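You operate a simulated robot arm through the tools that you are given. There is no shell and no other tool.

You run a simulated robot arm. Do the job below in one go: nothing can be reset, and whatever is moved stays where it is left.

TASK
Fix the board on the bench: push its loose connector home.
Fine: seat it in the nest, press TEST once, and when the lamp is green put it in the green tray; lamp box off after. Set down upright: circuit board.

Only the result counts: the job must be done as asked and must still hold three seconds after the hand-in. Knocking over, shifting, dropping, spilling or breaking anything else fails it.

THE ROBOT
A 6-joint arm with a two-finger parallel gripper, fixed in place. Base frame: the origin is at the foot of the arm, x ahead of it, y to its left, z up; the work surface is at about z = 0. Readings come in m, rad, newtons and seconds.
With the tool pointing down near the work surface it reaches from about 0.12 to 0.5 m from the base axis. Its first joint turns from -1.257 to 1.257 rad. Payload 0.65 kg.
Tool frame: the origin (TCP) lies between the finger pads and is the grasp point; the fingertips stand 0.025 m ahead of it; z points along the fingers, y is the line along which they close. The gripper opens to 0.076 m. The fingers are 0.018 m wide and 0.01 m thick; the gripper's body (0.036 by 0.078 m) begins 0.045 m behind the TCP.
Orientation is that of the tool frame in the base frame, as a unit quaternion [x, y, z, w]. With the fingers straight down and closing along the base's y, the tool's x points along the base's -x, its y along +y and its z along -z.

THE INTERFACE
- The arm moves only by the tool apply_moves. Its argument "rows" is a list of rows, each a list of 3 entries, a list of its own where there are three numbers: the finger opening in cm, from 0 to 7.6, then the shift along the base's x, y, z in cm, then the turn, a rotation vector about the base's x, y, z in rad. In form: [[claw, [dx, dy, dz], [wx, wy, wz]], ...]. A call has 1 to 20 rows; each row shifts and turns the commanded pose from where the row before left it. A row lasts 0.2 s, in which the tool goes at most 0.05 m and 0.15 rad; a call with a longer step from one row to the next is refused whole, and so is a gripper value outside its range. Where a pose cannot be reached the arm comes as near as it can. A force on the tool above 90 N (or 10 N above the force at the start of the call, whichever is more), or a blocked arm, ends the call early, and 0.2 s more pass. The fingers move at their own pace (about 0.108 m/s each) and stop on an object; they squeeze with about 40 N. The grip force told is the motor's: it shows also when the fingers shut on nothing. Time passes only in rows, and 0.2 s behind the last, so rows that do not move let the fingers close. The reply holds the time, the measured pose of the TCP, the force on the tool along the base axes, the opening and the grip force, in the units named above and with some noise, with the torque about the TCP (base axes, N m) and any sound that the robot's microphone picked up.
- Cameras (640 x 400 px; columns grow to the right, rows downward): "scene" is fixed at [0.0589, 0.2754, 0.4029]; the picture's right is [-0.74, -0.68, 0.00], its down [-0.39, 0.43, -0.81] and it looks along [0.55, -0.60, -0.58] (base axes); focal length 214 px, centre (320, 200). "wrist" rides on the gripper at [0.058, 0.011, -0.081] in the tool frame; the picture's right is [-0.18, 0.98, 0.00], its down [-0.75, -0.14, -0.64] and it looks along [-0.63, -0.12, 0.77] (tool axes); focal length 243 px, centre (320, 200). There is no depth. A picture from a camera that has moved, and an enlarged one, comes with that camera's place and axes in the base frame and with its lens.
- get_image(camera): a new picture of that camera. It takes no simulated time.
- zoom(camera, box): a new picture of the part [left, top, right, bottom] of that camera's present view, enlarged. It takes no simulated time.
- job_done(): hands the job in; it is judged then, once.

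Nothing tells you positions but the pictures and the camera data. Unless the task says otherwise, let go and move clear before handing in.

The tools are called after "Call:" by a JSON object that holds its "op" and its "data". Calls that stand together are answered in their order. apply_moves: Moves the arm, as the interface text tells. Its arguments: {"type":"object","properties":{"rows":{"type":"array","items":{"type":"array"}}},"required":["rows"]} The other tools are called the same way: get_image (camera) takes a picture; zoom (camera, box) takes an enlarged picture of a part of a camera's view; job_done () hands the job in.

At the start:

```text
t: 0.0
position: [0.2275, -0.0454, 0.362]
tool_rot: [0.0, 1.0, -0.001, 0.0]
contact_force: [-0.5, 0.8, 0.9]
wrist_torque: [-0.02, 0.01, 0.0]
width: 0.0759
grasp_force: 0.0
```

scene: 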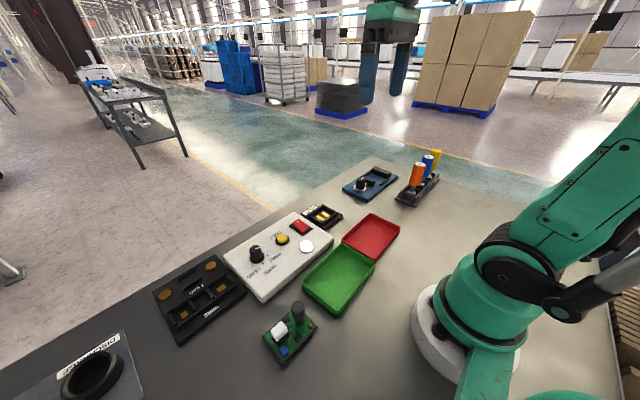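
wrist: 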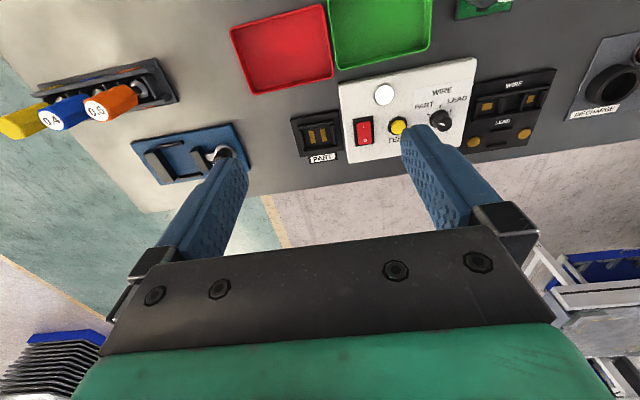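

I see a bench with a green circuit board, green and red trays, a white lamp box with a switch, button and dial, and several nests. I'll look closer at each before moving.

Call:
{"op": "zoom", "data": {"camera": "scene", "box": [240, 280, 340, 370]}}

Call:
{"op": "zoom", "data": {"camera": "scene", "box": [220, 190, 350, 300]}}

Call:
{"op": "zoom", "data": {"camera": "scene", "box": [140, 240, 260, 350]}}

Call:
{"op": "zoom", "data": {"camera": "wrist", "box": [280, 50, 580, 180]}}

Call:
{"op": "zoom", "data": {"camera": "scene", "box": [330, 140, 450, 210]}}

```text
4.44 times, centred on (290, 325) of scene
camera zoom: at [0.0589, 0.2754, 0.4029], right [-0.74, -0.68, 0.0], down [-0.39, 0.43, -0.81], along [0.55, -0.6, -0.58], focal length 953 px, centre (453, -356)
```

zoom: 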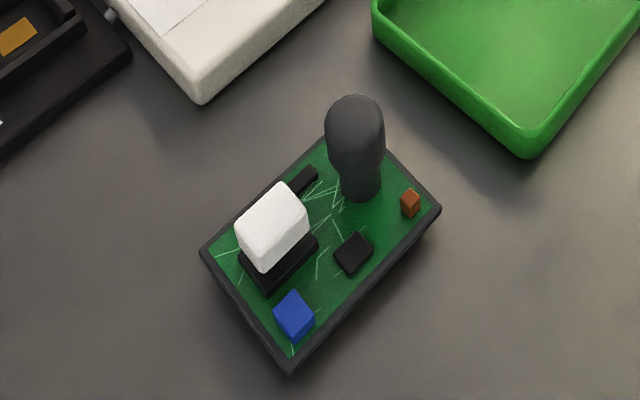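

```text
3.64 times, centred on (285, 245) of scene
camera zoom: at [0.0589, 0.2754, 0.4029], right [-0.74, -0.68, 0.0], down [-0.39, 0.43, -0.81], along [0.55, -0.6, -0.58], focal length 780 px, centre (447, 36)
```

zoom: 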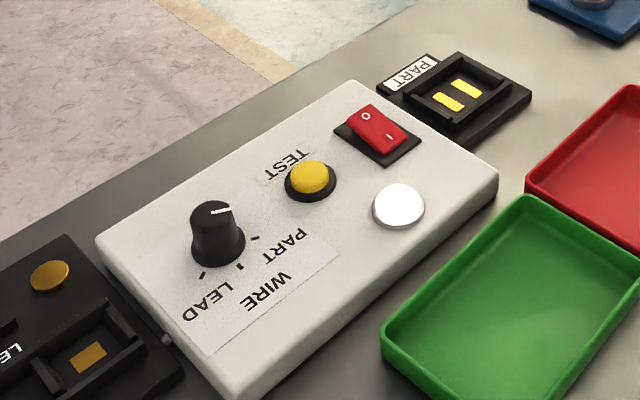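

```text
3.64 times, centred on (200, 295) of scene
camera zoom: at [0.0589, 0.2754, 0.4029], right [-0.74, -0.68, 0.0], down [-0.39, 0.43, -0.81], along [0.55, -0.6, -0.58], focal length 780 px, centre (756, -146)
```

zoom: 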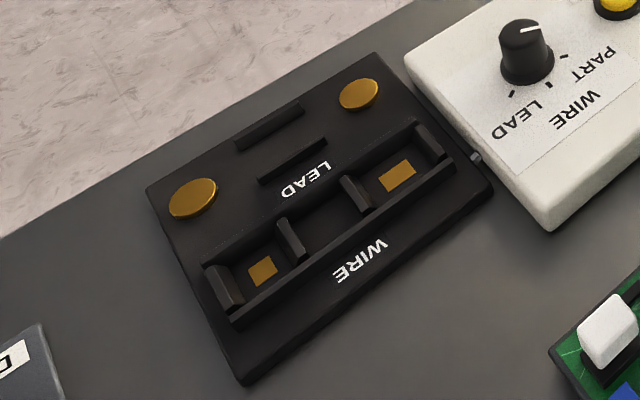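

```text
2.13 times, centred on (430, 115) of wrist
camera zoom: at [0.1698, -0.0341, 0.4434], right [0.18, 0.98, 0.0], down [0.75, -0.14, 0.64], along [0.63, -0.12, -0.77], focal length 518 px, centre (85, 381)
```

zoom: 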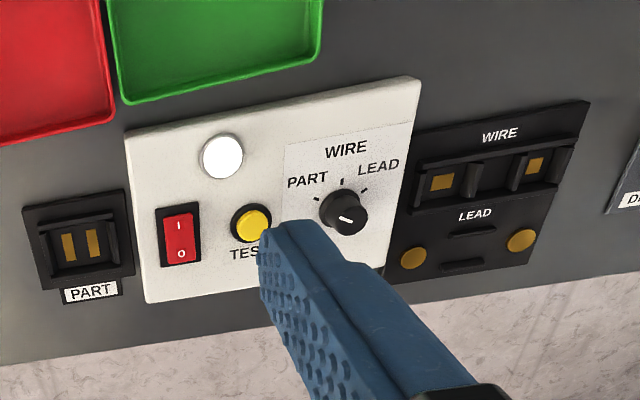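

```text
5.33 times, centred on (390, 175) of scene
camera zoom: at [0.0589, 0.2754, 0.4029], right [-0.74, -0.68, 0.0], down [-0.39, 0.43, -0.81], along [0.55, -0.6, -0.58], focal length 1144 px, centre (-53, 333)
```

zoom: 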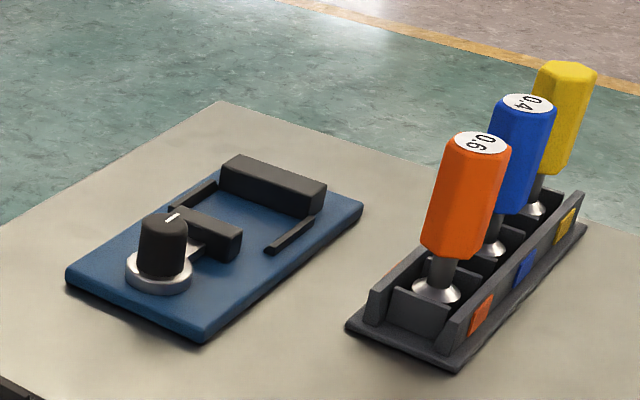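

The board is at roughly (0.21, 0.19); the PART nest is near (0.373, -0.077). I need to read the dial, switch and loose connector more closely.

Call:
{"op": "zoom", "data": {"camera": "scene", "box": [240, 235, 280, 260]}}

Call:
{"op": "zoom", "data": {"camera": "scene", "box": [280, 210, 320, 235]}}

Call:
{"op": "zoom", "data": {"camera": "scene", "box": [295, 198, 351, 233]}}

Call:
{"op": "zoom", "data": {"camera": "wrist", "box": [400, 80, 480, 130]}}

Call:
{"op": "zoom", "data": {"camera": "wrist", "box": [330, 100, 410, 150]}}

Call:
{"op": "zoom", "data": {"camera": "wrist", "box": [130, 110, 250, 185]}}

Call:
{"op": "zoom", "data": {"camera": "scene", "box": [262, 298, 318, 333]}}

```text
16.00 times, centred on (260, 248) of scene
camera zoom: at [0.0589, 0.2754, 0.4029], right [-0.74, -0.68, 0.0], down [-0.39, 0.43, -0.81], along [0.55, -0.6, -0.58], focal length 3432 px, centre (1280, -560)
```

zoom: 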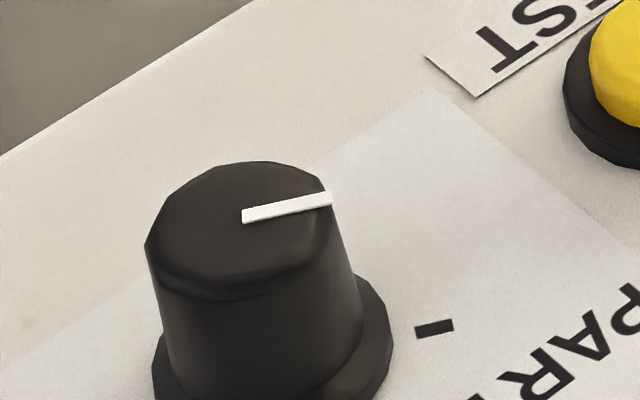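

```text
16.00 times, centred on (300, 222) of scene
camera zoom: at [0.0589, 0.2754, 0.4029], right [-0.74, -0.68, 0.0], down [-0.39, 0.43, -0.81], along [0.55, -0.6, -0.58], focal length 3432 px, centre (640, -160)
```

zoom: 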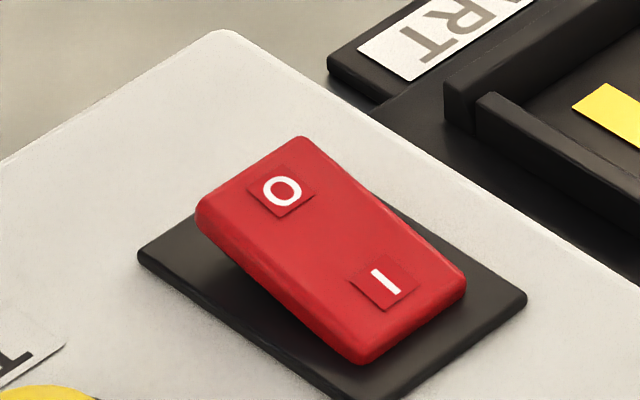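

```text
11.43 times, centred on (323, 216) of scene
camera zoom: at [0.0589, 0.2754, 0.4029], right [-0.74, -0.68, 0.0], down [-0.39, 0.43, -0.81], along [0.55, -0.6, -0.58], focal length 2451 px, centre (286, 23)
```

zoom: 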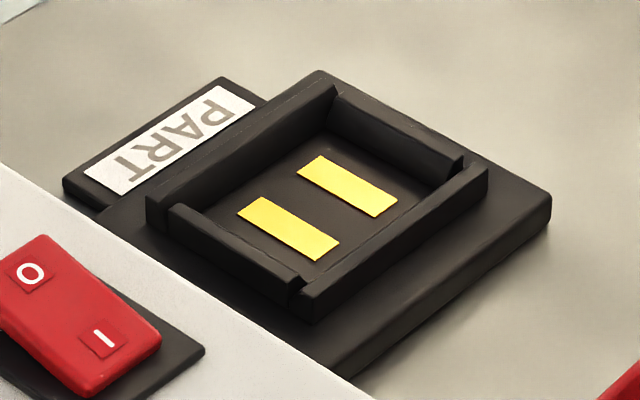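

```text
8.00 times, centred on (440, 105) of wrist
camera zoom: at [0.1698, -0.0341, 0.4434], right [0.18, 0.98, 0.0], down [0.75, -0.14, 0.64], along [0.63, -0.12, -0.77], focal length 1941 px, centre (-640, 960)
```

zoom: 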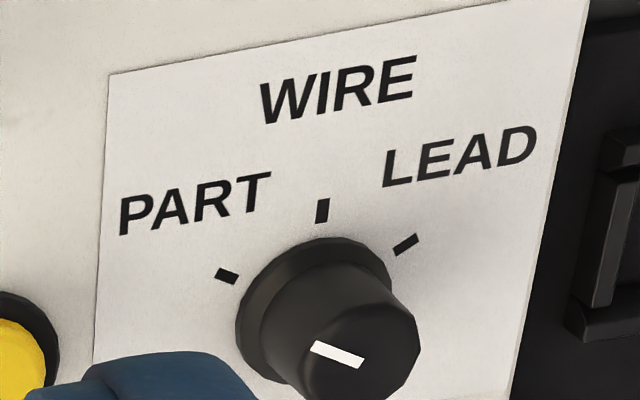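

```text
8.00 times, centred on (370, 125) of wrist
camera zoom: at [0.1698, -0.0341, 0.4434], right [0.18, 0.98, 0.0], down [0.75, -0.14, 0.64], along [0.63, -0.12, -0.77], focal length 1941 px, centre (-80, 800)
```

zoom: 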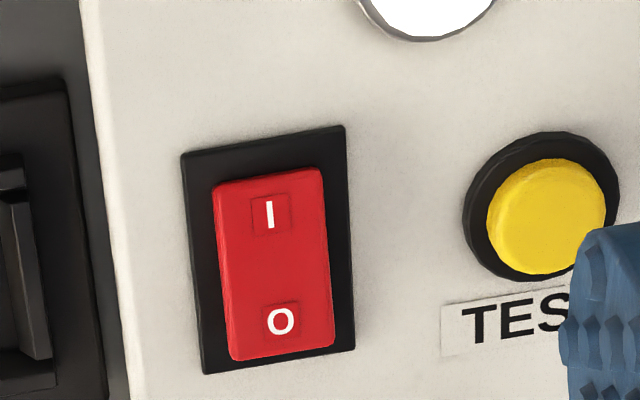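

```text
5.33 times, centred on (190, 148) of wrist
camera zoom: at [0.1698, -0.0341, 0.4434], right [0.18, 0.98, 0.0], down [0.75, -0.14, 0.64], along [0.63, -0.12, -0.77], focal length 1294 px, centre (1013, 480)
```

zoom: 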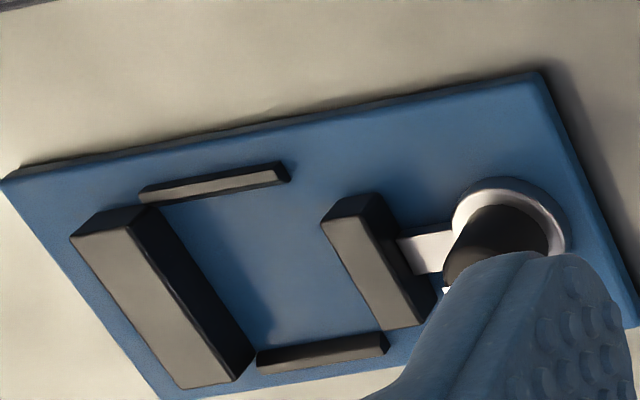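

```text
11.43 times, centred on (290, 316) of scene
camera zoom: at [0.0589, 0.2754, 0.4029], right [-0.74, -0.68, 0.0], down [-0.39, 0.43, -0.81], along [0.55, -0.6, -0.58], focal length 2451 px, centre (663, -1120)
```

zoom: 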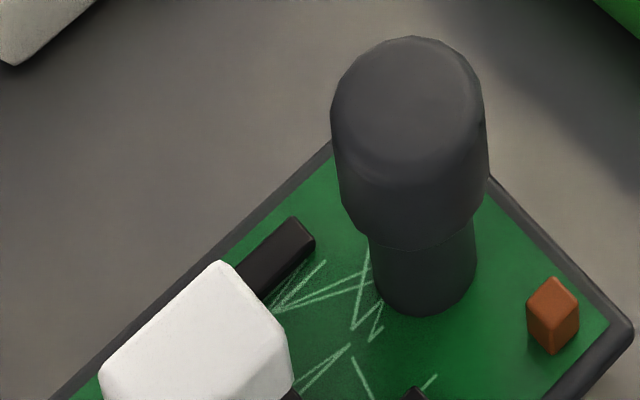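

The dial points at PART, and the rocker has its I side down, so it appears to be on. The board carries a white connector on a black header and a dark post that could be a handle. I'll move the wrist camera over the board, staying high, to measure it.

Call:
{"op": "apply_moves", "data": {"rows": [[7.6, [-0.4, 3.5, -1.4], [0, 0, 0]], [7.6, [-0.4, 3.5, -1.4], [0, 0, 0]], [7.6, [-0.4, 3.5, -1.4], [0, 0, 0]], [7.6, [-0.4, 3.5, -1.4], [0, 0, 0]], [7.6, [-0.4, 3.5, -1.4], [0, 0, 0]], [7.6, [-0.4, 3.5, -1.4], [0, 0, 0]], [7.6, [0, 0, 0], [0, 0, 0]]]}}

Call:
{"op": "get_image", "data": {"camera": "wrist"}}

Call:
{"op": "zoom", "data": {"camera": "wrist", "box": [270, 0, 430, 100]}}

```text
t: 1.6
position: [0.2047, 0.1686, 0.2775]
tool_rot: [0.0, 1.0, 0.0, 0.0]
contact_force: [0.5, -0.6, -0.3]
wrist_torque: [-0.02, 0.0, 0.01]
width: 0.0759
grasp_force: 0.0
```

```text
taken
camera wrist: at [0.1466, 0.1787, 0.3594], right [0.18, 0.98, 0.0], down [0.75, -0.14, 0.64], along [0.63, -0.12, -0.77], focal length 243 px, centre (320, 200)
```

wrist: 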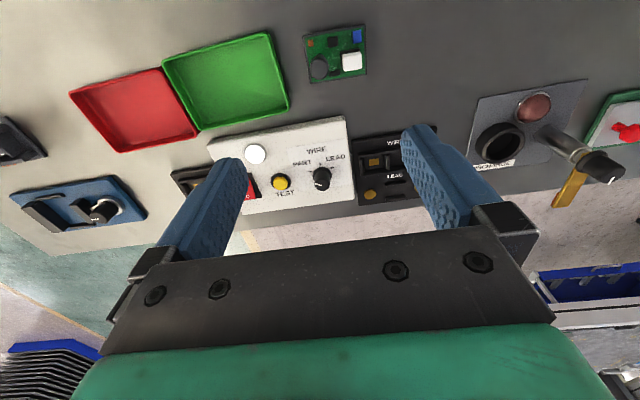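

```text
4.00 times, centred on (350, 50) of wrist
camera zoom: at [0.1466, 0.1787, 0.3594], right [0.18, 0.98, 0.0], down [0.75, -0.14, 0.64], along [0.63, -0.12, -0.77], focal length 970 px, centre (200, 800)
```

zoom: 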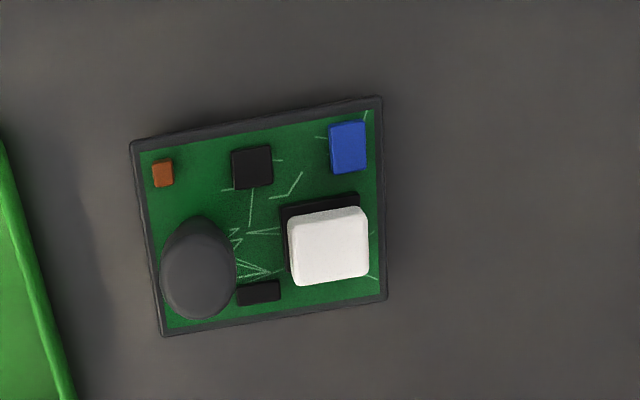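

The board is about 0.054 by 0.073 m, centred near (0.207, 0.189), with the loose white connector on the +x side. Next I'll look straight down at the PART nest and the blue fixture to see which one the board fits.

Call:
{"op": "apply_moves", "data": {"rows": [[7.6, [2.5, -4.2, 0.3], [0, 0, 0]], [7.6, [2.5, -4.2, 0.3], [0, 0, 0]], [7.6, [2.5, -4.2, 0], [0, 0, 0]], [7.6, [2.5, -4.2, 0], [0, 0, 0]], [7.6, [2.5, -4.2, 0], [0, 0, 0]], [7.6, [2.5, -4.2, 0], [0, 0, 0]], [7.6, [0, 0, 0], [0, 0, 0]]]}}

Call:
{"op": "get_image", "data": {"camera": "wrist"}}

Call:
{"op": "zoom", "data": {"camera": "wrist", "box": [230, 20, 390, 120]}}

Call:
{"op": "get_image", "data": {"camera": "scene"}}

```text
t: 3.2
position: [0.3546, -0.0835, 0.2832]
tool_rot: [0.0, 1.0, 0.0, 0.0]
contact_force: [0.1, 0.9, 0.3]
wrist_torque: [0.02, 0.0, -0.01]
width: 0.0762
grasp_force: 0.1
```

```text
taken
camera wrist: at [0.2957, -0.0729, 0.3656], right [0.18, 0.98, 0.0], down [0.75, -0.14, 0.64], along [0.63, -0.12, -0.77], focal length 243 px, centre (320, 200)
```

wrist: 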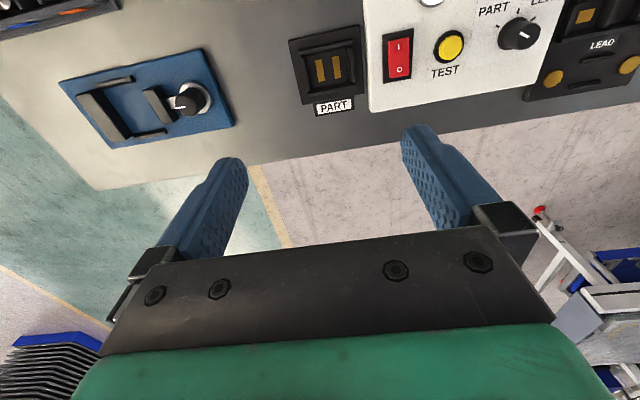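

```text
4.00 times, centred on (310, 70) of wrist
camera zoom: at [0.2957, -0.0729, 0.3656], right [0.18, 0.98, 0.0], down [0.75, -0.14, 0.64], along [0.63, -0.12, -0.77], focal length 970 px, centre (360, 720)
```

zoom: 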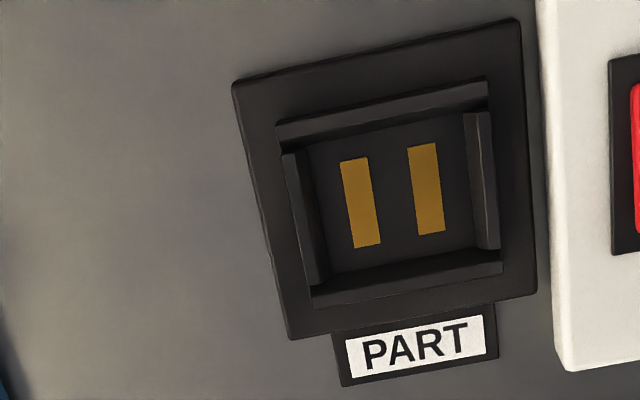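

```text
taken
```

scene: 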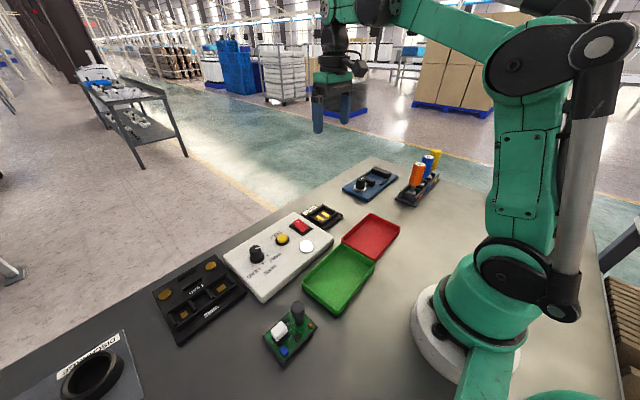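

The PART nest cavity measures about 0.039 by 0.052 m, which is smaller than the board's outline. I'll check the blue fixture and the board's underside before deciding where it goes.

Call:
{"op": "zoom", "data": {"camera": "wrist", "box": [50, 40, 250, 165]}}

Call:
{"op": "zoom", "data": {"camera": "scene", "box": [335, 160, 399, 200]}}

Call:
{"op": "zoom", "data": {"camera": "scene", "box": [255, 320, 327, 365]}}

Call:
{"op": "zoom", "data": {"camera": "scene", "box": [300, 200, 410, 320]}}

```text
3.20 times, centred on (150, 102) of wrist
camera zoom: at [0.2957, -0.0729, 0.3656], right [0.18, 0.98, 0.0], down [0.75, -0.14, 0.64], along [0.63, -0.12, -0.77], focal length 776 px, centre (864, 512)
```

zoom: 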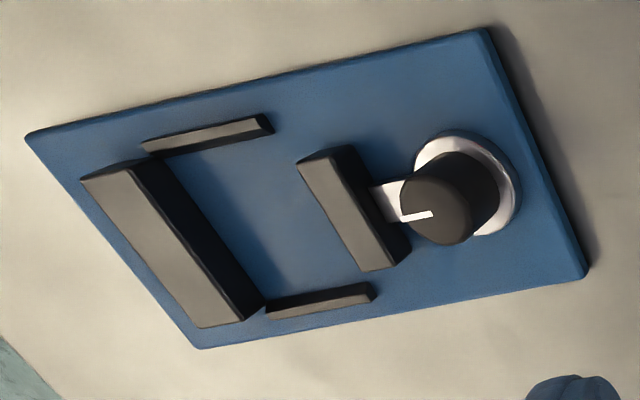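

```text
10.00 times, centred on (367, 180) of scene
camera zoom: at [0.0589, 0.2754, 0.4029], right [-0.74, -0.68, 0.0], down [-0.39, 0.43, -0.81], along [0.55, -0.6, -0.58], focal length 2145 px, centre (-150, 400)
```

zoom: 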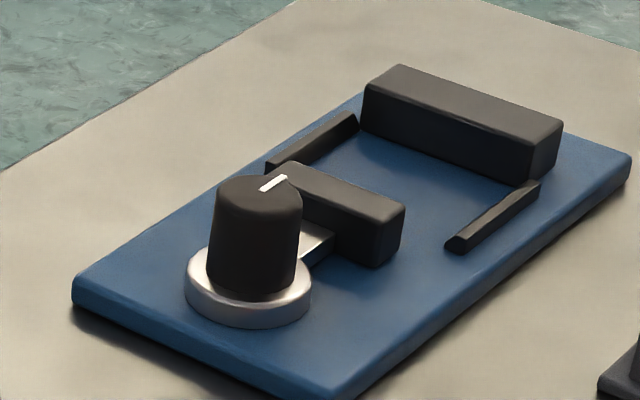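

```text
8.89 times, centred on (291, 342) of scene
camera zoom: at [0.0589, 0.2754, 0.4029], right [-0.74, -0.68, 0.0], down [-0.39, 0.43, -0.81], along [0.55, -0.6, -0.58], focal length 1906 px, centre (578, -1067)
```

zoom: 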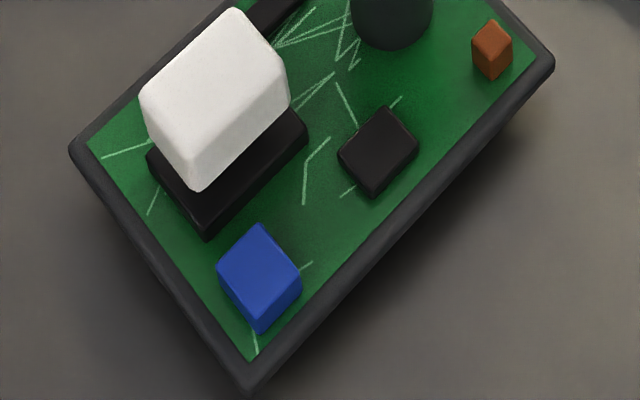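

```text
3.33 times, centred on (355, 260) of scene
camera zoom: at [0.0589, 0.2754, 0.4029], right [-0.74, -0.68, 0.0], down [-0.39, 0.43, -0.81], along [0.55, -0.6, -0.58], focal length 715 px, centre (203, 0)
```

zoom: 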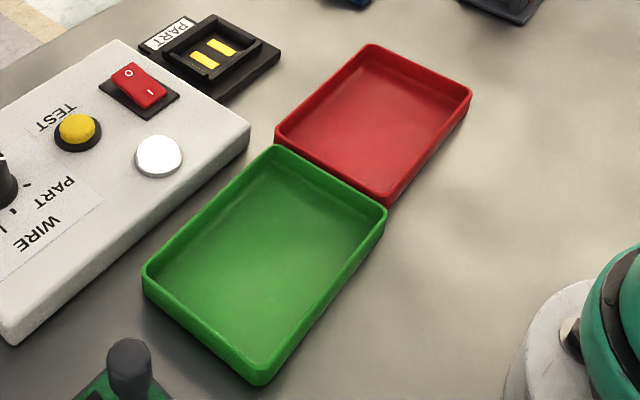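

From triangulating two views, the board's rim sits about 17 mm above the bench, so it probably stands on a smaller foot that could fit the PART cavity. I'll turn the wrist camera to look at the board from the side and check.

Call:
{"op": "apply_moves", "data": {"rows": [[7.6, [-1.3, 1.2, -0.5], [0, 0, 0.142]], [7.6, [-1.3, 1.2, -0.5], [0, 0, 0.143]], [7.6, [-1.3, 1.2, -0.5], [0, 0, 0.143]], [7.6, [-1.3, 1.2, -0.5], [0, 0, 0.143]], [7.6, [-1.3, 1.2, -0.5], [0, 0, 0.143]], [7.6, [-1.3, 1.2, -0.5], [0, 0, 0.143]], [7.6, [-1.3, 1.2, -0.5], [0, 0, 0.143]], [7.6, [-1.3, 1.2, -0.5], [0, 0, 0.143]], [7.6, [-1.3, 1.2, -0.5], [0, 0, 0.143]], [7.6, [-1.3, 1.2, -0.5], [0, 0, 0.142]], [7.6, [-1.3, 1.2, -0.5], [0, 0, 0.142]], [7.6, [0, 0.2, -2], [0.125, 0, 0]], [7.6, [0, 0.2, -2], [0.125, 0, 0]], [7.6, [0, 0.2, -2], [0.125, 0, 0]], [7.6, [0, 0.2, -2], [0.125, 0, 0]], [7.6, [0, 0, 0], [0, 0, 0]]]}}

Call:
{"op": "get_image", "data": {"camera": "wrist"}}

Call:
{"op": "get_image", "data": {"camera": "scene"}}

```text
t: 6.6
position: [0.2103, 0.0531, 0.148]
tool_rot: [-0.685, 0.685, 0.176, 0.177]
contact_force: [0.3, -0.6, 0.3]
wrist_torque: [0.02, 0.02, 0.02]
width: 0.0758
grasp_force: 0.0
```

```text
taken
camera wrist: at [0.2002, -0.0364, 0.1928], right [-0.98, 0.16, 0.09], down [0.14, 0.35, 0.93], along [0.12, 0.92, -0.37], focal length 243 px, centre (320, 200)
```

wrist: 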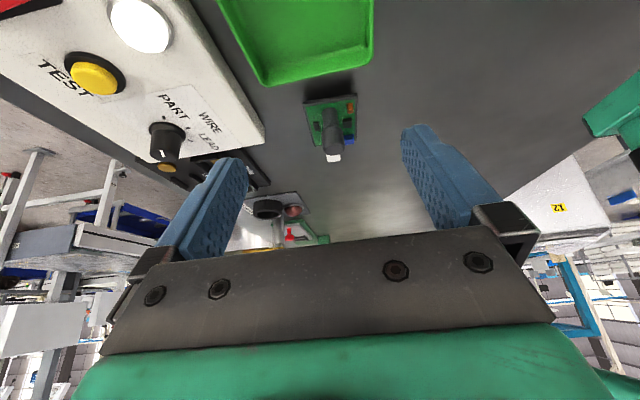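

```text
taken
```

scene: 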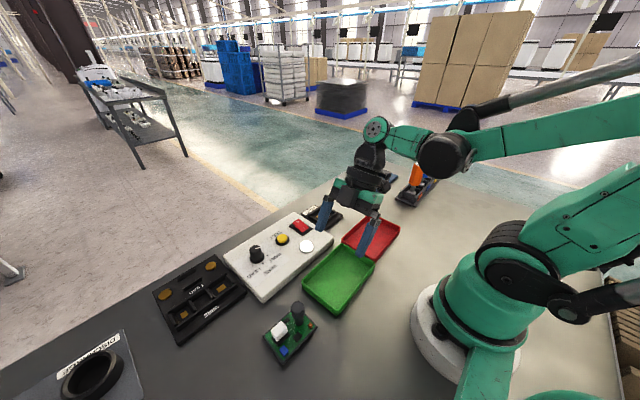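

The turned view works. I'll drop lower for a flatter look under the board's rim.

Call:
{"op": "apply_moves", "data": {"rows": [[7.6, [0, 0.3, -2.2], [0.1, 0, 0]], [7.6, [0, 0.3, -2.2], [0.1, 0, 0]], [7.6, [0, 0.3, -2.0], [0.1, 0, 0]], [7.6, [0, 0, 0], [0, 0, 0]]]}}

Call:
{"op": "get_image", "data": {"camera": "wrist"}}

Call:
{"op": "zoom", "data": {"camera": "wrist", "box": [270, 60, 390, 135]}}

```text
t: 7.6
position: [0.2113, 0.062, 0.0829]
tool_rot: [0.651, -0.651, -0.277, -0.275]
contact_force: [-0.1, 0.1, 0.3]
wrist_torque: [0.01, 0.01, 0.01]
width: 0.076
grasp_force: 0.1
```

```text
taken
camera wrist: at [0.2004, -0.0365, 0.1], right [-0.98, 0.13, 0.13], down [0.14, 0.06, 0.99], along [0.12, 0.99, -0.08], focal length 243 px, centre (320, 200)
```

wrist: 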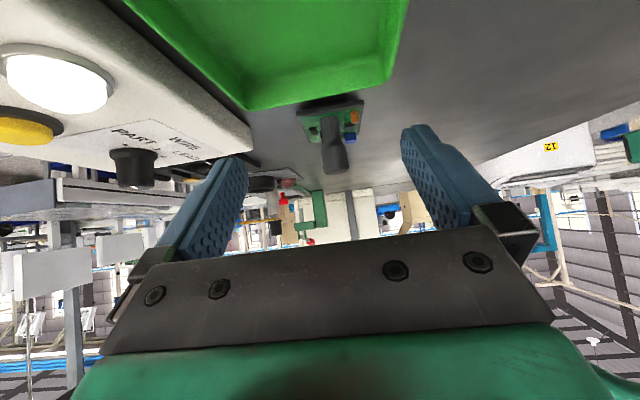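

```text
5.33 times, centred on (330, 98) of wrist
camera zoom: at [0.2004, -0.0365, 0.1], right [-0.98, 0.13, 0.13], down [0.14, 0.06, 0.99], along [0.12, 0.99, -0.08], focal length 1294 px, centre (267, 747)
```

zoom: 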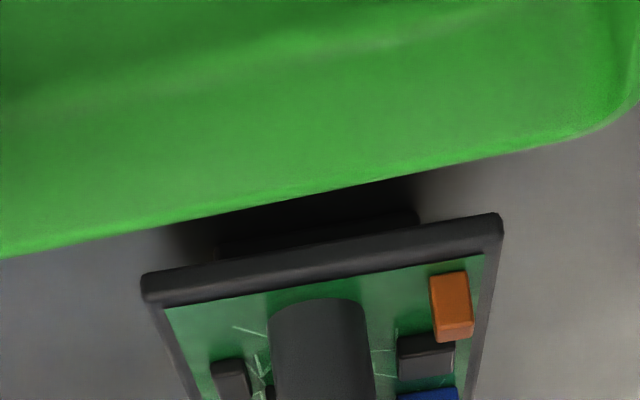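

From the side I can see a narrower foot under the rim, so the board's foot goes into the PART nest. Next I'll straighten the tool above the board and look closely at the loose connector.

Call:
{"op": "apply_moves", "data": {"rows": [[7.6, [0, 0, 2.0], [-0.1333, 0, 0]], [7.6, [0, 0, 2.0], [-0.1333, 0, 0]], [7.6, [0, 1.5, 2.0], [-0.1333, 0, 0]], [7.6, [0, 1.8, 1.5], [-0.1333, 0, 0]], [7.6, [0, 1.8, 0.5], [-0.1334, 0, 0]], [7.6, [0, 1.8, 0], [-0.1334, 0, 0]], [7.6, [0, 1.8, 0], [0, 0, 0]], [7.6, [0, 0, 0], [0, 0, 0]]]}}

Call:
{"op": "get_image", "data": {"camera": "wrist"}}

Call:
{"op": "zoom", "data": {"camera": "wrist", "box": [260, 20, 400, 120]}}

```text
t: 9.4
position: [0.2105, 0.1503, 0.164]
tool_rot: [-0.706, 0.708, -0.001, 0.0]
contact_force: [0.1, 0.0, -0.3]
wrist_torque: [0.0, 0.04, 0.02]
width: 0.0763
grasp_force: 0.0
```

```text
taken
camera wrist: at [0.2004, 0.0913, 0.2465], right [-0.98, 0.19, 0.0], down [0.14, 0.75, 0.64], along [0.12, 0.63, -0.77], focal length 243 px, centre (320, 200)
```

wrist: 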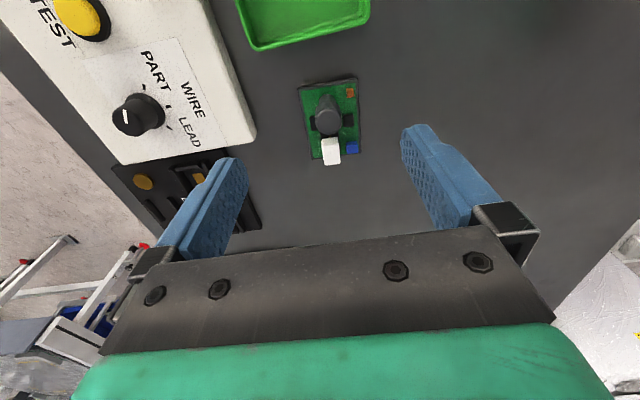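

```text
4.00 times, centred on (330, 70) of wrist
camera zoom: at [0.2004, 0.0913, 0.2465], right [-0.98, 0.19, 0.0], down [0.14, 0.75, 0.64], along [0.12, 0.63, -0.77], focal length 970 px, centre (280, 720)
```

zoom: 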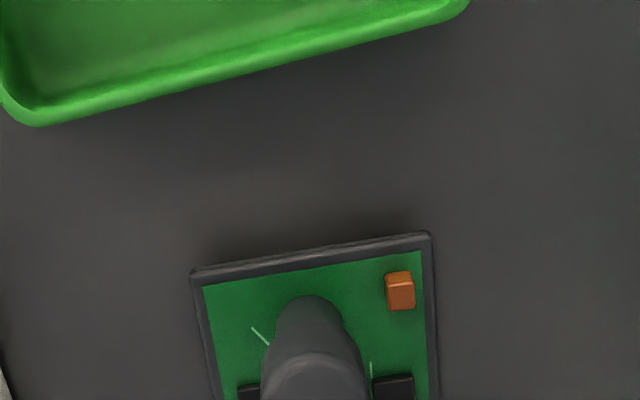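

Call:
{"op": "zoom", "data": {"camera": "wrist", "box": [286, 70, 382, 175]}}

Call:
{"op": "zoom", "data": {"camera": "scene", "box": [262, 305, 310, 340]}}

```text
3.81 times, centred on (334, 122) of wrist
camera zoom: at [0.2004, 0.0913, 0.2465], right [-0.98, 0.19, 0.0], down [0.14, 0.75, 0.64], along [0.12, 0.63, -0.77], focal length 924 px, centre (267, 495)
```

zoom: 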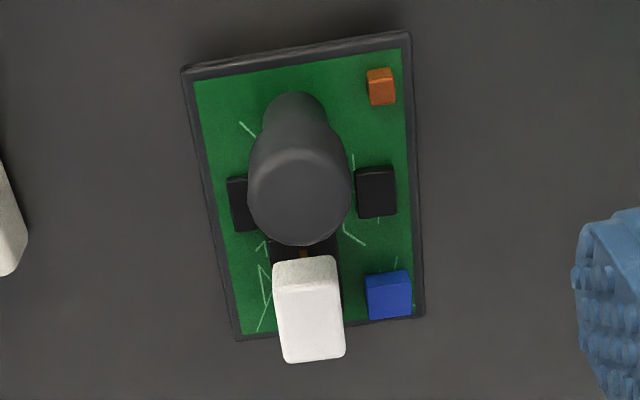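

```text
11.43 times, centred on (286, 322) of scene
camera zoom: at [0.0589, 0.2754, 0.4029], right [-0.74, -0.68, 0.0], down [-0.39, 0.43, -0.81], along [0.55, -0.6, -0.58], focal length 2451 px, centre (709, -1200)
```

zoom: 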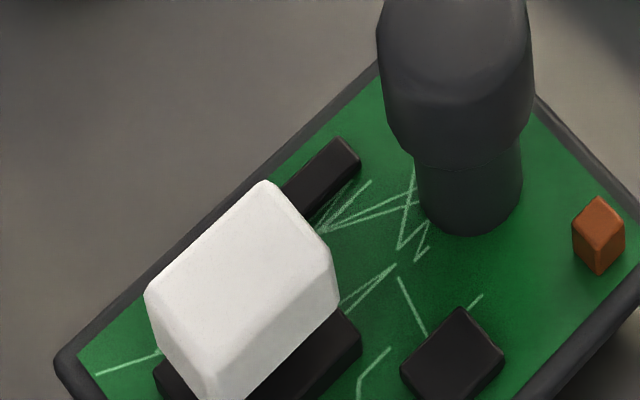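

The white connector's top is at about z = 0.045, centred near (0.211, 0.204), raised above its header with a pin showing. I'll close the fingers, move over it and check alignment before pressing.

Call:
{"op": "apply_moves", "data": {"rows": [[0, [0, 1.8, -1.5], [0, 0, -0.038]], [0, [0.05, 1.8, -1.5], [0, 0, 0]], [0, [0, 1.8, -1.5], [0, 0, 0]], [0, [0, 0, -0.9], [0, 0, 0]], [0, [0, 0, 0], [0, 0, 0]], [0, [0, 0, 0], [0, 0, 0]]]}}

Call:
{"op": "get_image", "data": {"camera": "wrist"}}

Call:
{"op": "zoom", "data": {"camera": "wrist", "box": [270, 80, 380, 190]}}

Call:
{"op": "zoom", "data": {"camera": "scene", "box": [240, 250, 360, 370]}}

```text
t: 10.8
position: [0.2116, 0.2038, 0.1106]
tool_rot: [-0.693, 0.721, 0.0, 0.0]
contact_force: [0.1, -0.3, -0.6]
wrist_torque: [-0.01, -0.04, -0.01]
width: 0.0
grasp_force: 24.3
```

```text
taken
camera wrist: at [0.1979, 0.1448, 0.1913], right [-0.97, 0.22, 0.0], down [0.17, 0.75, 0.64], along [0.14, 0.63, -0.77], focal length 243 px, centre (320, 200)
```

wrist: 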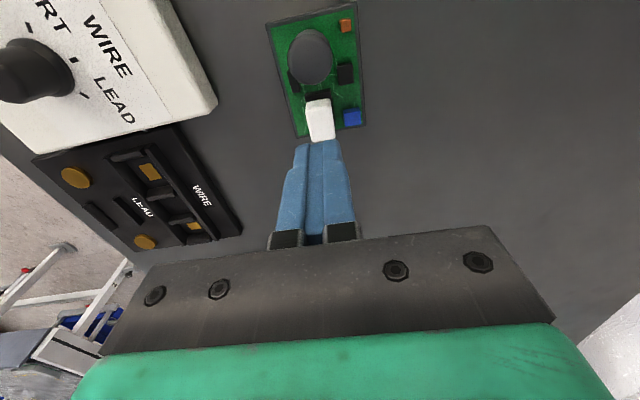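

```text
3.64 times, centred on (325, 135) of wrist
camera zoom: at [0.1979, 0.1448, 0.1913], right [-0.97, 0.22, 0.0], down [0.17, 0.75, 0.64], along [0.14, 0.63, -0.77], focal length 882 px, centre (302, 436)
```

zoom: 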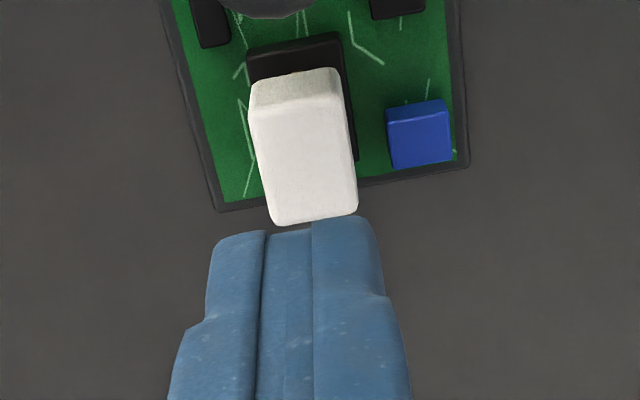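

```text
3.33 times, centred on (300, 310) of scene
camera zoom: at [0.0589, 0.2754, 0.4029], right [-0.74, -0.68, 0.0], down [-0.39, 0.43, -0.81], along [0.55, -0.6, -0.58], focal length 715 px, centre (387, -167)
```

zoom: 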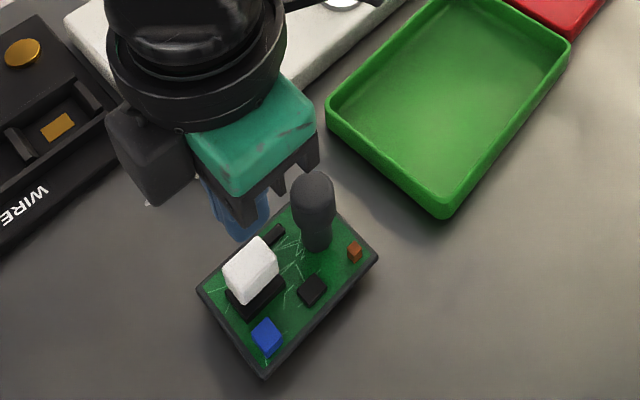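

The closed tips line up over the connector (estimated centre (0.2105, 0.2036)). I'll lower to just above it, then press in small steps while watching force and sound.

Call:
{"op": "apply_moves", "data": {"rows": [[0, [-0.05, 0, -1.2], [0, 0, 0]], [0, [0, 0, -1.2], [0, 0, 0]], [0, [0, 0, -0.8], [0, 0, 0]], [0, [0, 0, 0], [0, 0, 0]]]}}

Call:
{"op": "zoom", "data": {"camera": "scene", "box": [250, 285, 330, 365]}}

Call:
{"op": "zoom", "data": {"camera": "wrist", "box": [250, 80, 390, 220]}}

```text
t: 11.8
position: [0.2118, 0.2032, 0.077]
tool_rot: [-0.694, 0.72, 0.0, -0.001]
contact_force: [-0.3, -0.4, -0.4]
wrist_torque: [0.03, 0.02, 0.0]
width: 0.0002
grasp_force: 23.7
```

```text
5.00 times, centred on (290, 325) of scene
camera zoom: at [0.0589, 0.2754, 0.4029], right [-0.74, -0.68, 0.0], down [-0.39, 0.43, -0.81], along [0.55, -0.6, -0.58], focal length 1072 px, centre (470, -425)
```

zoom: 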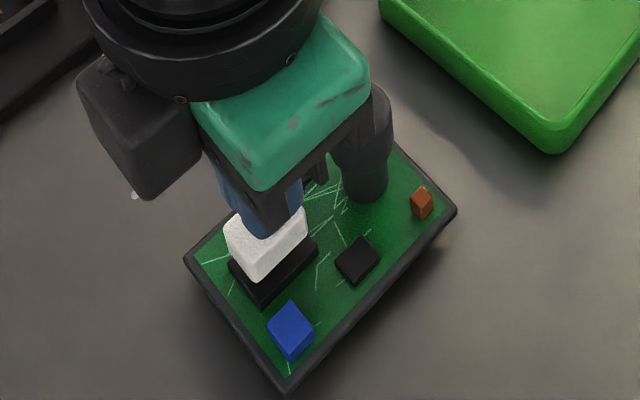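

```text
2.86 times, centred on (320, 150) of wrist
camera zoom: at [0.1981, 0.1449, 0.1596], right [-0.97, 0.22, 0.0], down [0.17, 0.75, 0.64], along [0.14, 0.63, -0.77], focal length 693 px, centre (320, 343)
```

zoom: 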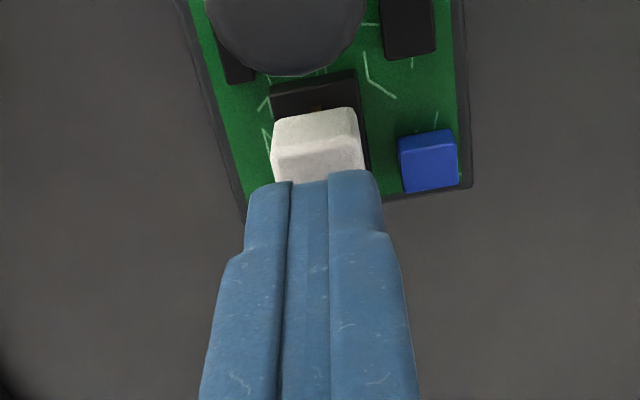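

The fingers are centred over the connector. I'll press down in 2 mm steps.

Call:
{"op": "apply_moves", "data": {"rows": [[0, [0, 0, -0.2], [0, 0, 0]], [0, [0, 0, -0.2], [0, 0, 0]], [0, [0, 0, -0.2], [0, 0, 0]], [0, [0, 0, 0], [0, 0, 0]]]}}

```text
t: 12.8
position: [0.2112, 0.2037, 0.0725]
tool_rot: [-0.694, 0.72, 0.0, 0.001]
contact_force: [-0.5, 0.7, 0.0]
wrist_torque: [-0.02, 0.0, -0.03]
width: 0.0
grasp_force: 23.5
```

Call:
{"op": "apply_moves", "data": {"rows": [[0, [0, 0, -0.2], [0, 0, 0]], [0, [0, 0, -0.2], [0, 0, 0]], [0, [0, 0, 0], [0, 0, 0]]]}}

```text
t: 13.6
position: [0.211, 0.2042, 0.0684]
tool_rot: [-0.693, 0.72, 0.0, 0.0]
contact_force: [-0.4, 0.6, 1.5]
wrist_torque: [0.01, 0.01, -0.05]
width: 0.0
grasp_force: 23.3
```

Call:
{"op": "apply_moves", "data": {"rows": [[0, [0, 0, -0.15], [0, 0, 0]], [0, [0, 0, 0], [0, 0, 0]]]}}

Call:
{"op": "zoom", "data": {"camera": "scene", "box": [250, 285, 330, 365]}}

Call:
{"op": "zoom", "data": {"camera": "wrist", "box": [250, 80, 390, 220]}}

```text
t: 14.2
position: [0.2125, 0.2043, 0.0669]
tool_rot: [-0.693, 0.721, 0.0, 0.0]
contact_force: [0.0, 0.1, -0.2]
wrist_torque: [-0.02, -0.01, 0.0]
width: 0.0
grasp_force: 23.5
```

```text
5.00 times, centred on (290, 325) of scene
camera zoom: at [0.0589, 0.2754, 0.4029], right [-0.74, -0.68, 0.0], down [-0.39, 0.43, -0.81], along [0.55, -0.6, -0.58], focal length 1072 px, centre (470, -425)
```

zoom: 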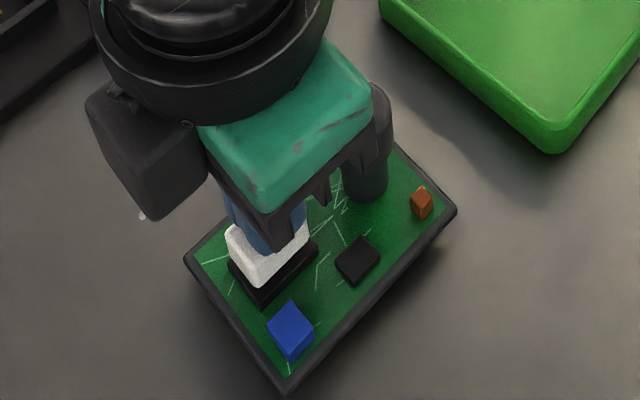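

```text
2.86 times, centred on (320, 150) of wrist
camera zoom: at [0.198, 0.145, 0.149], right [-0.97, 0.22, 0.0], down [0.17, 0.75, 0.64], along [0.14, 0.63, -0.77], focal length 693 px, centre (320, 343)
```

zoom: 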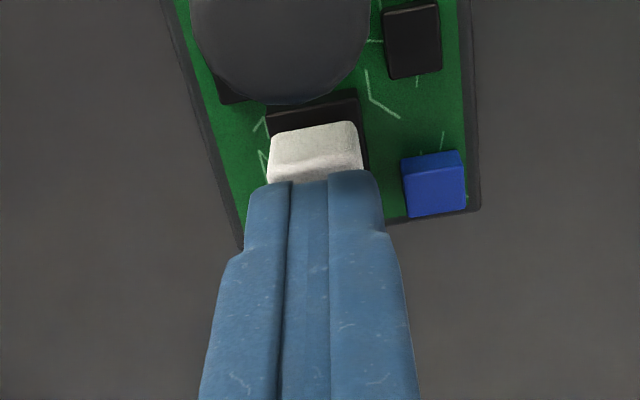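

Call:
{"op": "apply_moves", "data": {"rows": [[0, [0, 0, -0.15], [0, 0, 0]], [0, [0, 0, -0.15], [0, 0, 0]], [0, [0, 0, 0], [0, 0, 0]]]}}

```text
t: 15.0
position: [0.2104, 0.2032, 0.0635]
tool_rot: [-0.694, 0.72, 0.001, 0.0]
contact_force: [-0.5, 0.8, -0.5]
wrist_torque: [-0.01, 0.01, 0.0]
width: 0.0001
grasp_force: 23.6
```

Call:
{"op": "zoom", "data": {"camera": "scene", "box": [250, 285, 330, 365]}}

Call:
{"op": "zoom", "data": {"camera": "wrist", "box": [250, 80, 390, 220]}}

```text
5.00 times, centred on (290, 325) of scene
camera zoom: at [0.0589, 0.2754, 0.4029], right [-0.74, -0.68, 0.0], down [-0.39, 0.43, -0.81], along [0.55, -0.6, -0.58], focal length 1072 px, centre (470, -425)
```

zoom: 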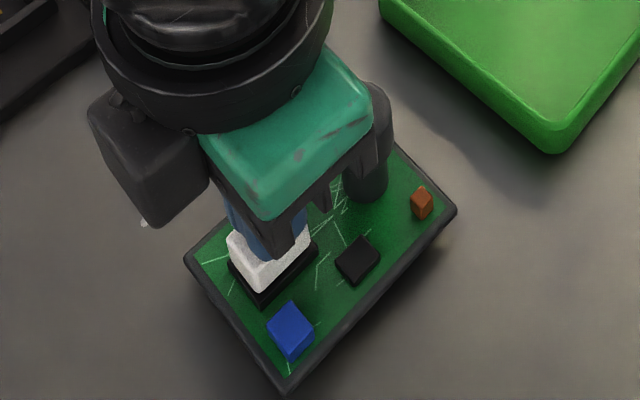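

```text
2.86 times, centred on (320, 150) of wrist
camera zoom: at [0.198, 0.1452, 0.1455], right [-0.97, 0.22, 0.0], down [0.17, 0.75, 0.64], along [0.14, 0.63, -0.77], focal length 693 px, centre (320, 343)
```

zoom: 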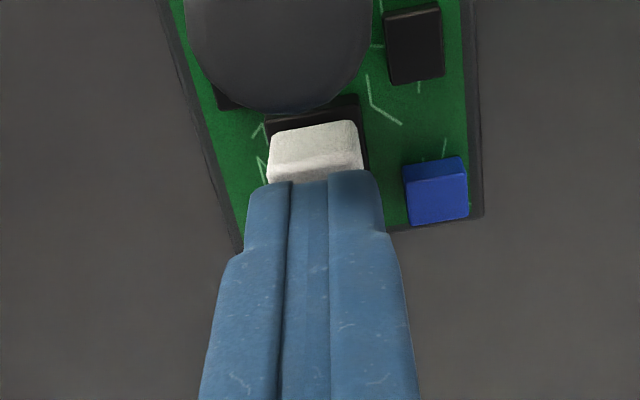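

The connector is moving down with the fingers at low force. I'll keep pressing until it bottoms out.

Call:
{"op": "apply_moves", "data": {"rows": [[0, [0, 0, -0.15], [0, 0, 0]], [0, [0, 0, -0.15], [0, 0, 0]], [0, [0, 0, 0], [0, 0, 0]]]}}

Call:
{"op": "zoom", "data": {"camera": "scene", "box": [250, 285, 330, 365]}}

```text
t: 15.8
position: [0.2102, 0.2043, 0.0605]
tool_rot: [-0.694, 0.72, 0.001, 0.0]
contact_force: [0.4, -0.1, 0.9]
wrist_torque: [0.04, 0.0, -0.04]
width: 0.0
grasp_force: 23.9
```

```text
5.00 times, centred on (290, 325) of scene
camera zoom: at [0.0589, 0.2754, 0.4029], right [-0.74, -0.68, 0.0], down [-0.39, 0.43, -0.81], along [0.55, -0.6, -0.58], focal length 1072 px, centre (470, -425)
```

zoom: 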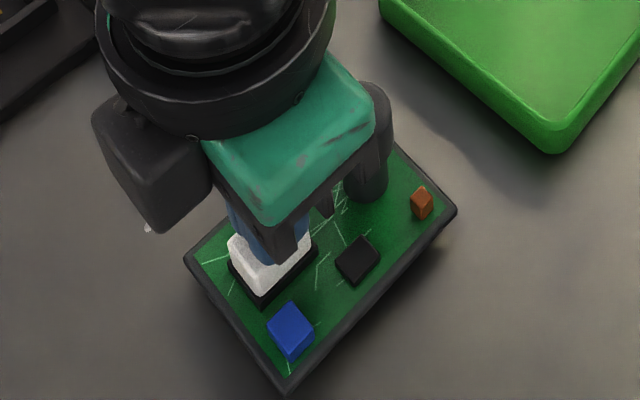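

Call:
{"op": "apply_moves", "data": {"rows": [[0, [0, 0, -0.1], [0, 0, 0]], [0, [0, 0, -0.1], [0, 0, 0]], [0, [0, 0, 0], [0, 0, 0]]]}}

```text
t: 16.6
position: [0.2106, 0.2035, 0.0592]
tool_rot: [-0.693, 0.72, 0.001, -0.001]
contact_force: [0.0, -1.4, 3.8]
wrist_torque: [-0.06, -0.03, -0.04]
width: 0.0
grasp_force: 23.0
```

Call:
{"op": "apply_moves", "data": {"rows": [[0, [0, 0, -0.1], [0, 0, 0]], [0, [0, 0, 0], [0, 0, 0]]]}}

Call:
{"op": "zoom", "data": {"camera": "scene", "box": [250, 285, 330, 365]}}

```text
t: 17.2
position: [0.2112, 0.2043, 0.0575]
tool_rot: [-0.694, 0.72, 0.001, 0.0]
contact_force: [-3.2, -2.4, 24.6]
wrist_torque: [-0.11, 0.09, -0.01]
width: 0.0003
grasp_force: 23.4
```

```text
5.00 times, centred on (290, 325) of scene
camera zoom: at [0.0588, 0.2753, 0.403], right [-0.74, -0.68, 0.0], down [-0.39, 0.43, -0.81], along [0.55, -0.6, -0.58], focal length 1072 px, centre (470, -425)
```

zoom: 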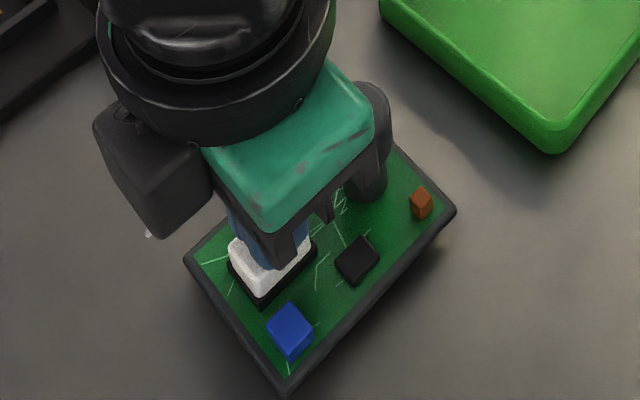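

Call:
{"op": "zoom", "data": {"camera": "scene", "box": [270, 310, 302, 330]}}

Call:
{"op": "zoom", "data": {"camera": "wrist", "box": [280, 90, 360, 160]}}

```text
16.00 times, centred on (286, 320) of scene
camera zoom: at [0.0588, 0.2753, 0.403], right [-0.74, -0.68, 0.0], down [-0.39, 0.43, -0.81], along [0.55, -0.6, -0.58], focal length 3432 px, centre (864, -1720)
```

zoom: 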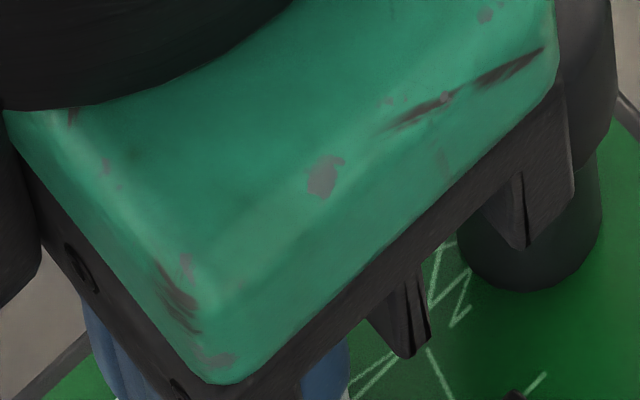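

```text
5.71 times, centred on (320, 125) of wrist
camera zoom: at [0.198, 0.1452, 0.1395], right [-0.97, 0.22, 0.0], down [0.17, 0.75, 0.64], along [0.14, 0.63, -0.77], focal length 1386 px, centre (320, 629)
```

zoom: 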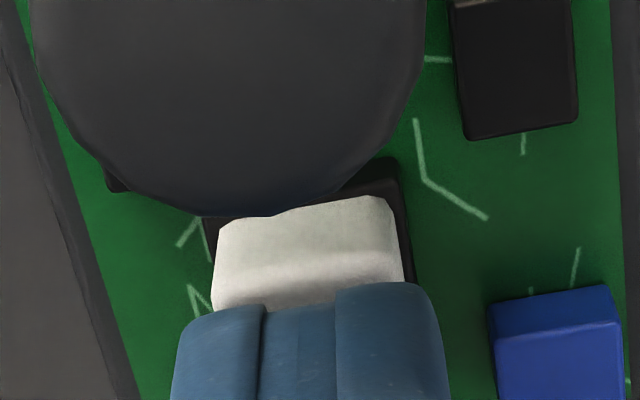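

The force has risen to about 25 N. I'll press slightly further to be sure it is fully home, then check the position.

Call:
{"op": "apply_moves", "data": {"rows": [[0, [0, 0, -0.1], [0, 0, 0]], [0, [0, 0, 0], [0, 0, 0]]]}}

Call:
{"op": "zoom", "data": {"camera": "scene", "box": [250, 285, 330, 365]}}

Call:
{"op": "zoom", "data": {"camera": "wrist", "box": [280, 90, 360, 160]}}

```text
t: 17.8
position: [0.2109, 0.2031, 0.0577]
tool_rot: [-0.693, 0.721, -0.001, 0.0]
contact_force: [-5.1, -7.7, 50.0]
wrist_torque: [-0.32, 0.13, -0.05]
width: 0.0003
grasp_force: 23.9
```

```text
5.00 times, centred on (290, 325) of scene
camera zoom: at [0.0588, 0.2753, 0.403], right [-0.74, -0.68, 0.0], down [-0.39, 0.43, -0.81], along [0.55, -0.6, -0.58], focal length 1072 px, centre (470, -425)
```

zoom: 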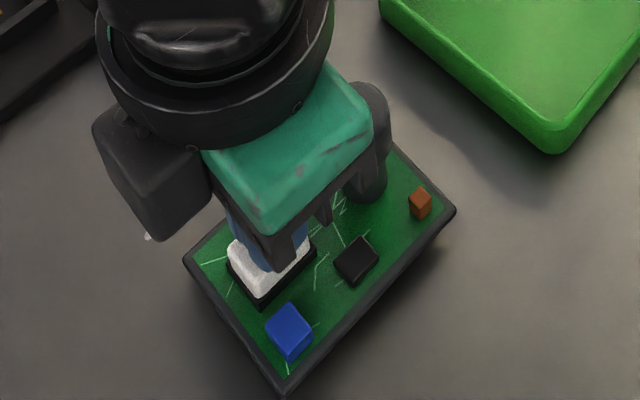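

```text
5.71 times, centred on (320, 125) of wrist
camera zoom: at [0.1981, 0.1455, 0.1385], right [-0.97, 0.22, 0.0], down [0.17, 0.75, 0.64], along [0.14, 0.63, -0.77], focal length 1386 px, centre (320, 629)
```

zoom: 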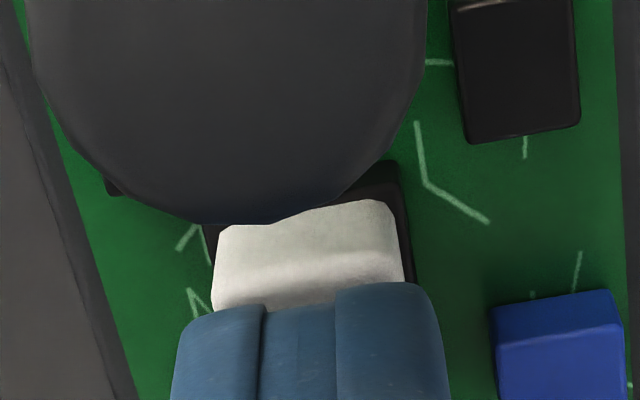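

It has hit a hard stop at 50 N, so it should be home. I'll lift off gently and inspect.

Call:
{"op": "apply_moves", "data": {"rows": [[0, [0, 0, 0.2], [0, 0, 0]], [0, [0, 0, 0.8], [0, 0, 0]], [0, [0, 0, 2], [0, 0, 0]], [0, [0, -1.5, 3], [0, 0, 0]], [0, [0, -3, 3], [0, 0, 0]], [0, [0, -3, 1.5], [0, 0, 0]], [0, [0, 0, 0], [0, 0, 0]]]}}

Call:
{"op": "zoom", "data": {"camera": "scene", "box": [255, 295, 327, 365]}}

Call:
{"op": "get_image", "data": {"camera": "wrist"}}

Call:
{"op": "zoom", "data": {"camera": "wrist", "box": [276, 60, 376, 160]}}

```text
t: 19.4
position: [0.2119, 0.1291, 0.1629]
tool_rot: [-0.693, 0.721, 0.0, 0.0]
contact_force: [0.1, 0.5, 0.0]
wrist_torque: [0.01, -0.01, -0.01]
width: 0.0
grasp_force: 22.7
```

```text
5.71 times, centred on (291, 330) of scene
camera zoom: at [0.0589, 0.2754, 0.4029], right [-0.74, -0.68, 0.0], down [-0.39, 0.43, -0.81], along [0.55, -0.6, -0.58], focal length 1226 px, centre (486, -543)
```

zoom: 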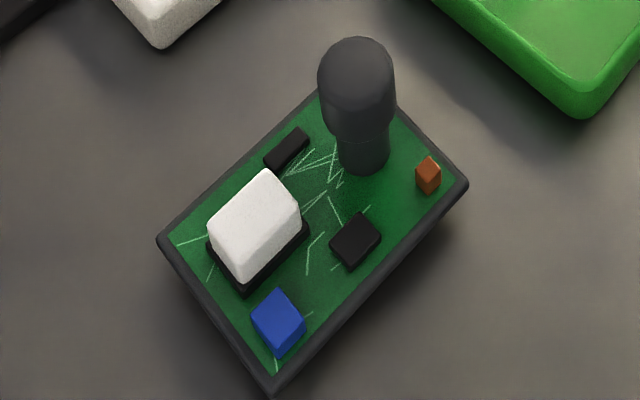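

```text
taken
camera wrist: at [0.1995, 0.0711, 0.2434], right [-0.98, 0.22, 0.0], down [0.17, 0.75, 0.64], along [0.14, 0.63, -0.77], focal length 243 px, centre (320, 200)
```

wrist: 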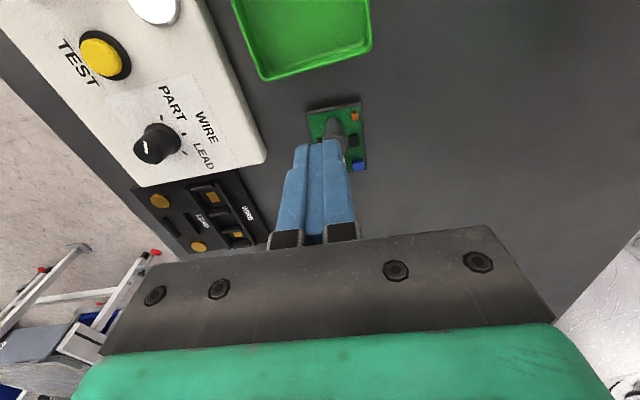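

```text
4.00 times, centred on (326, 110) of wrist
camera zoom: at [0.1995, 0.0711, 0.2434], right [-0.98, 0.22, 0.0], down [0.17, 0.75, 0.64], along [0.14, 0.63, -0.77], focal length 970 px, centre (296, 560)
```

zoom: 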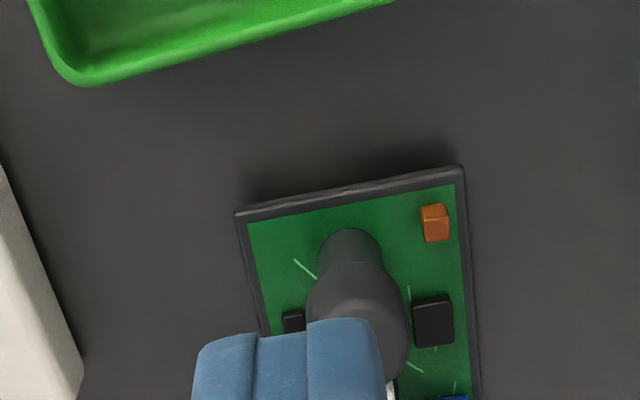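

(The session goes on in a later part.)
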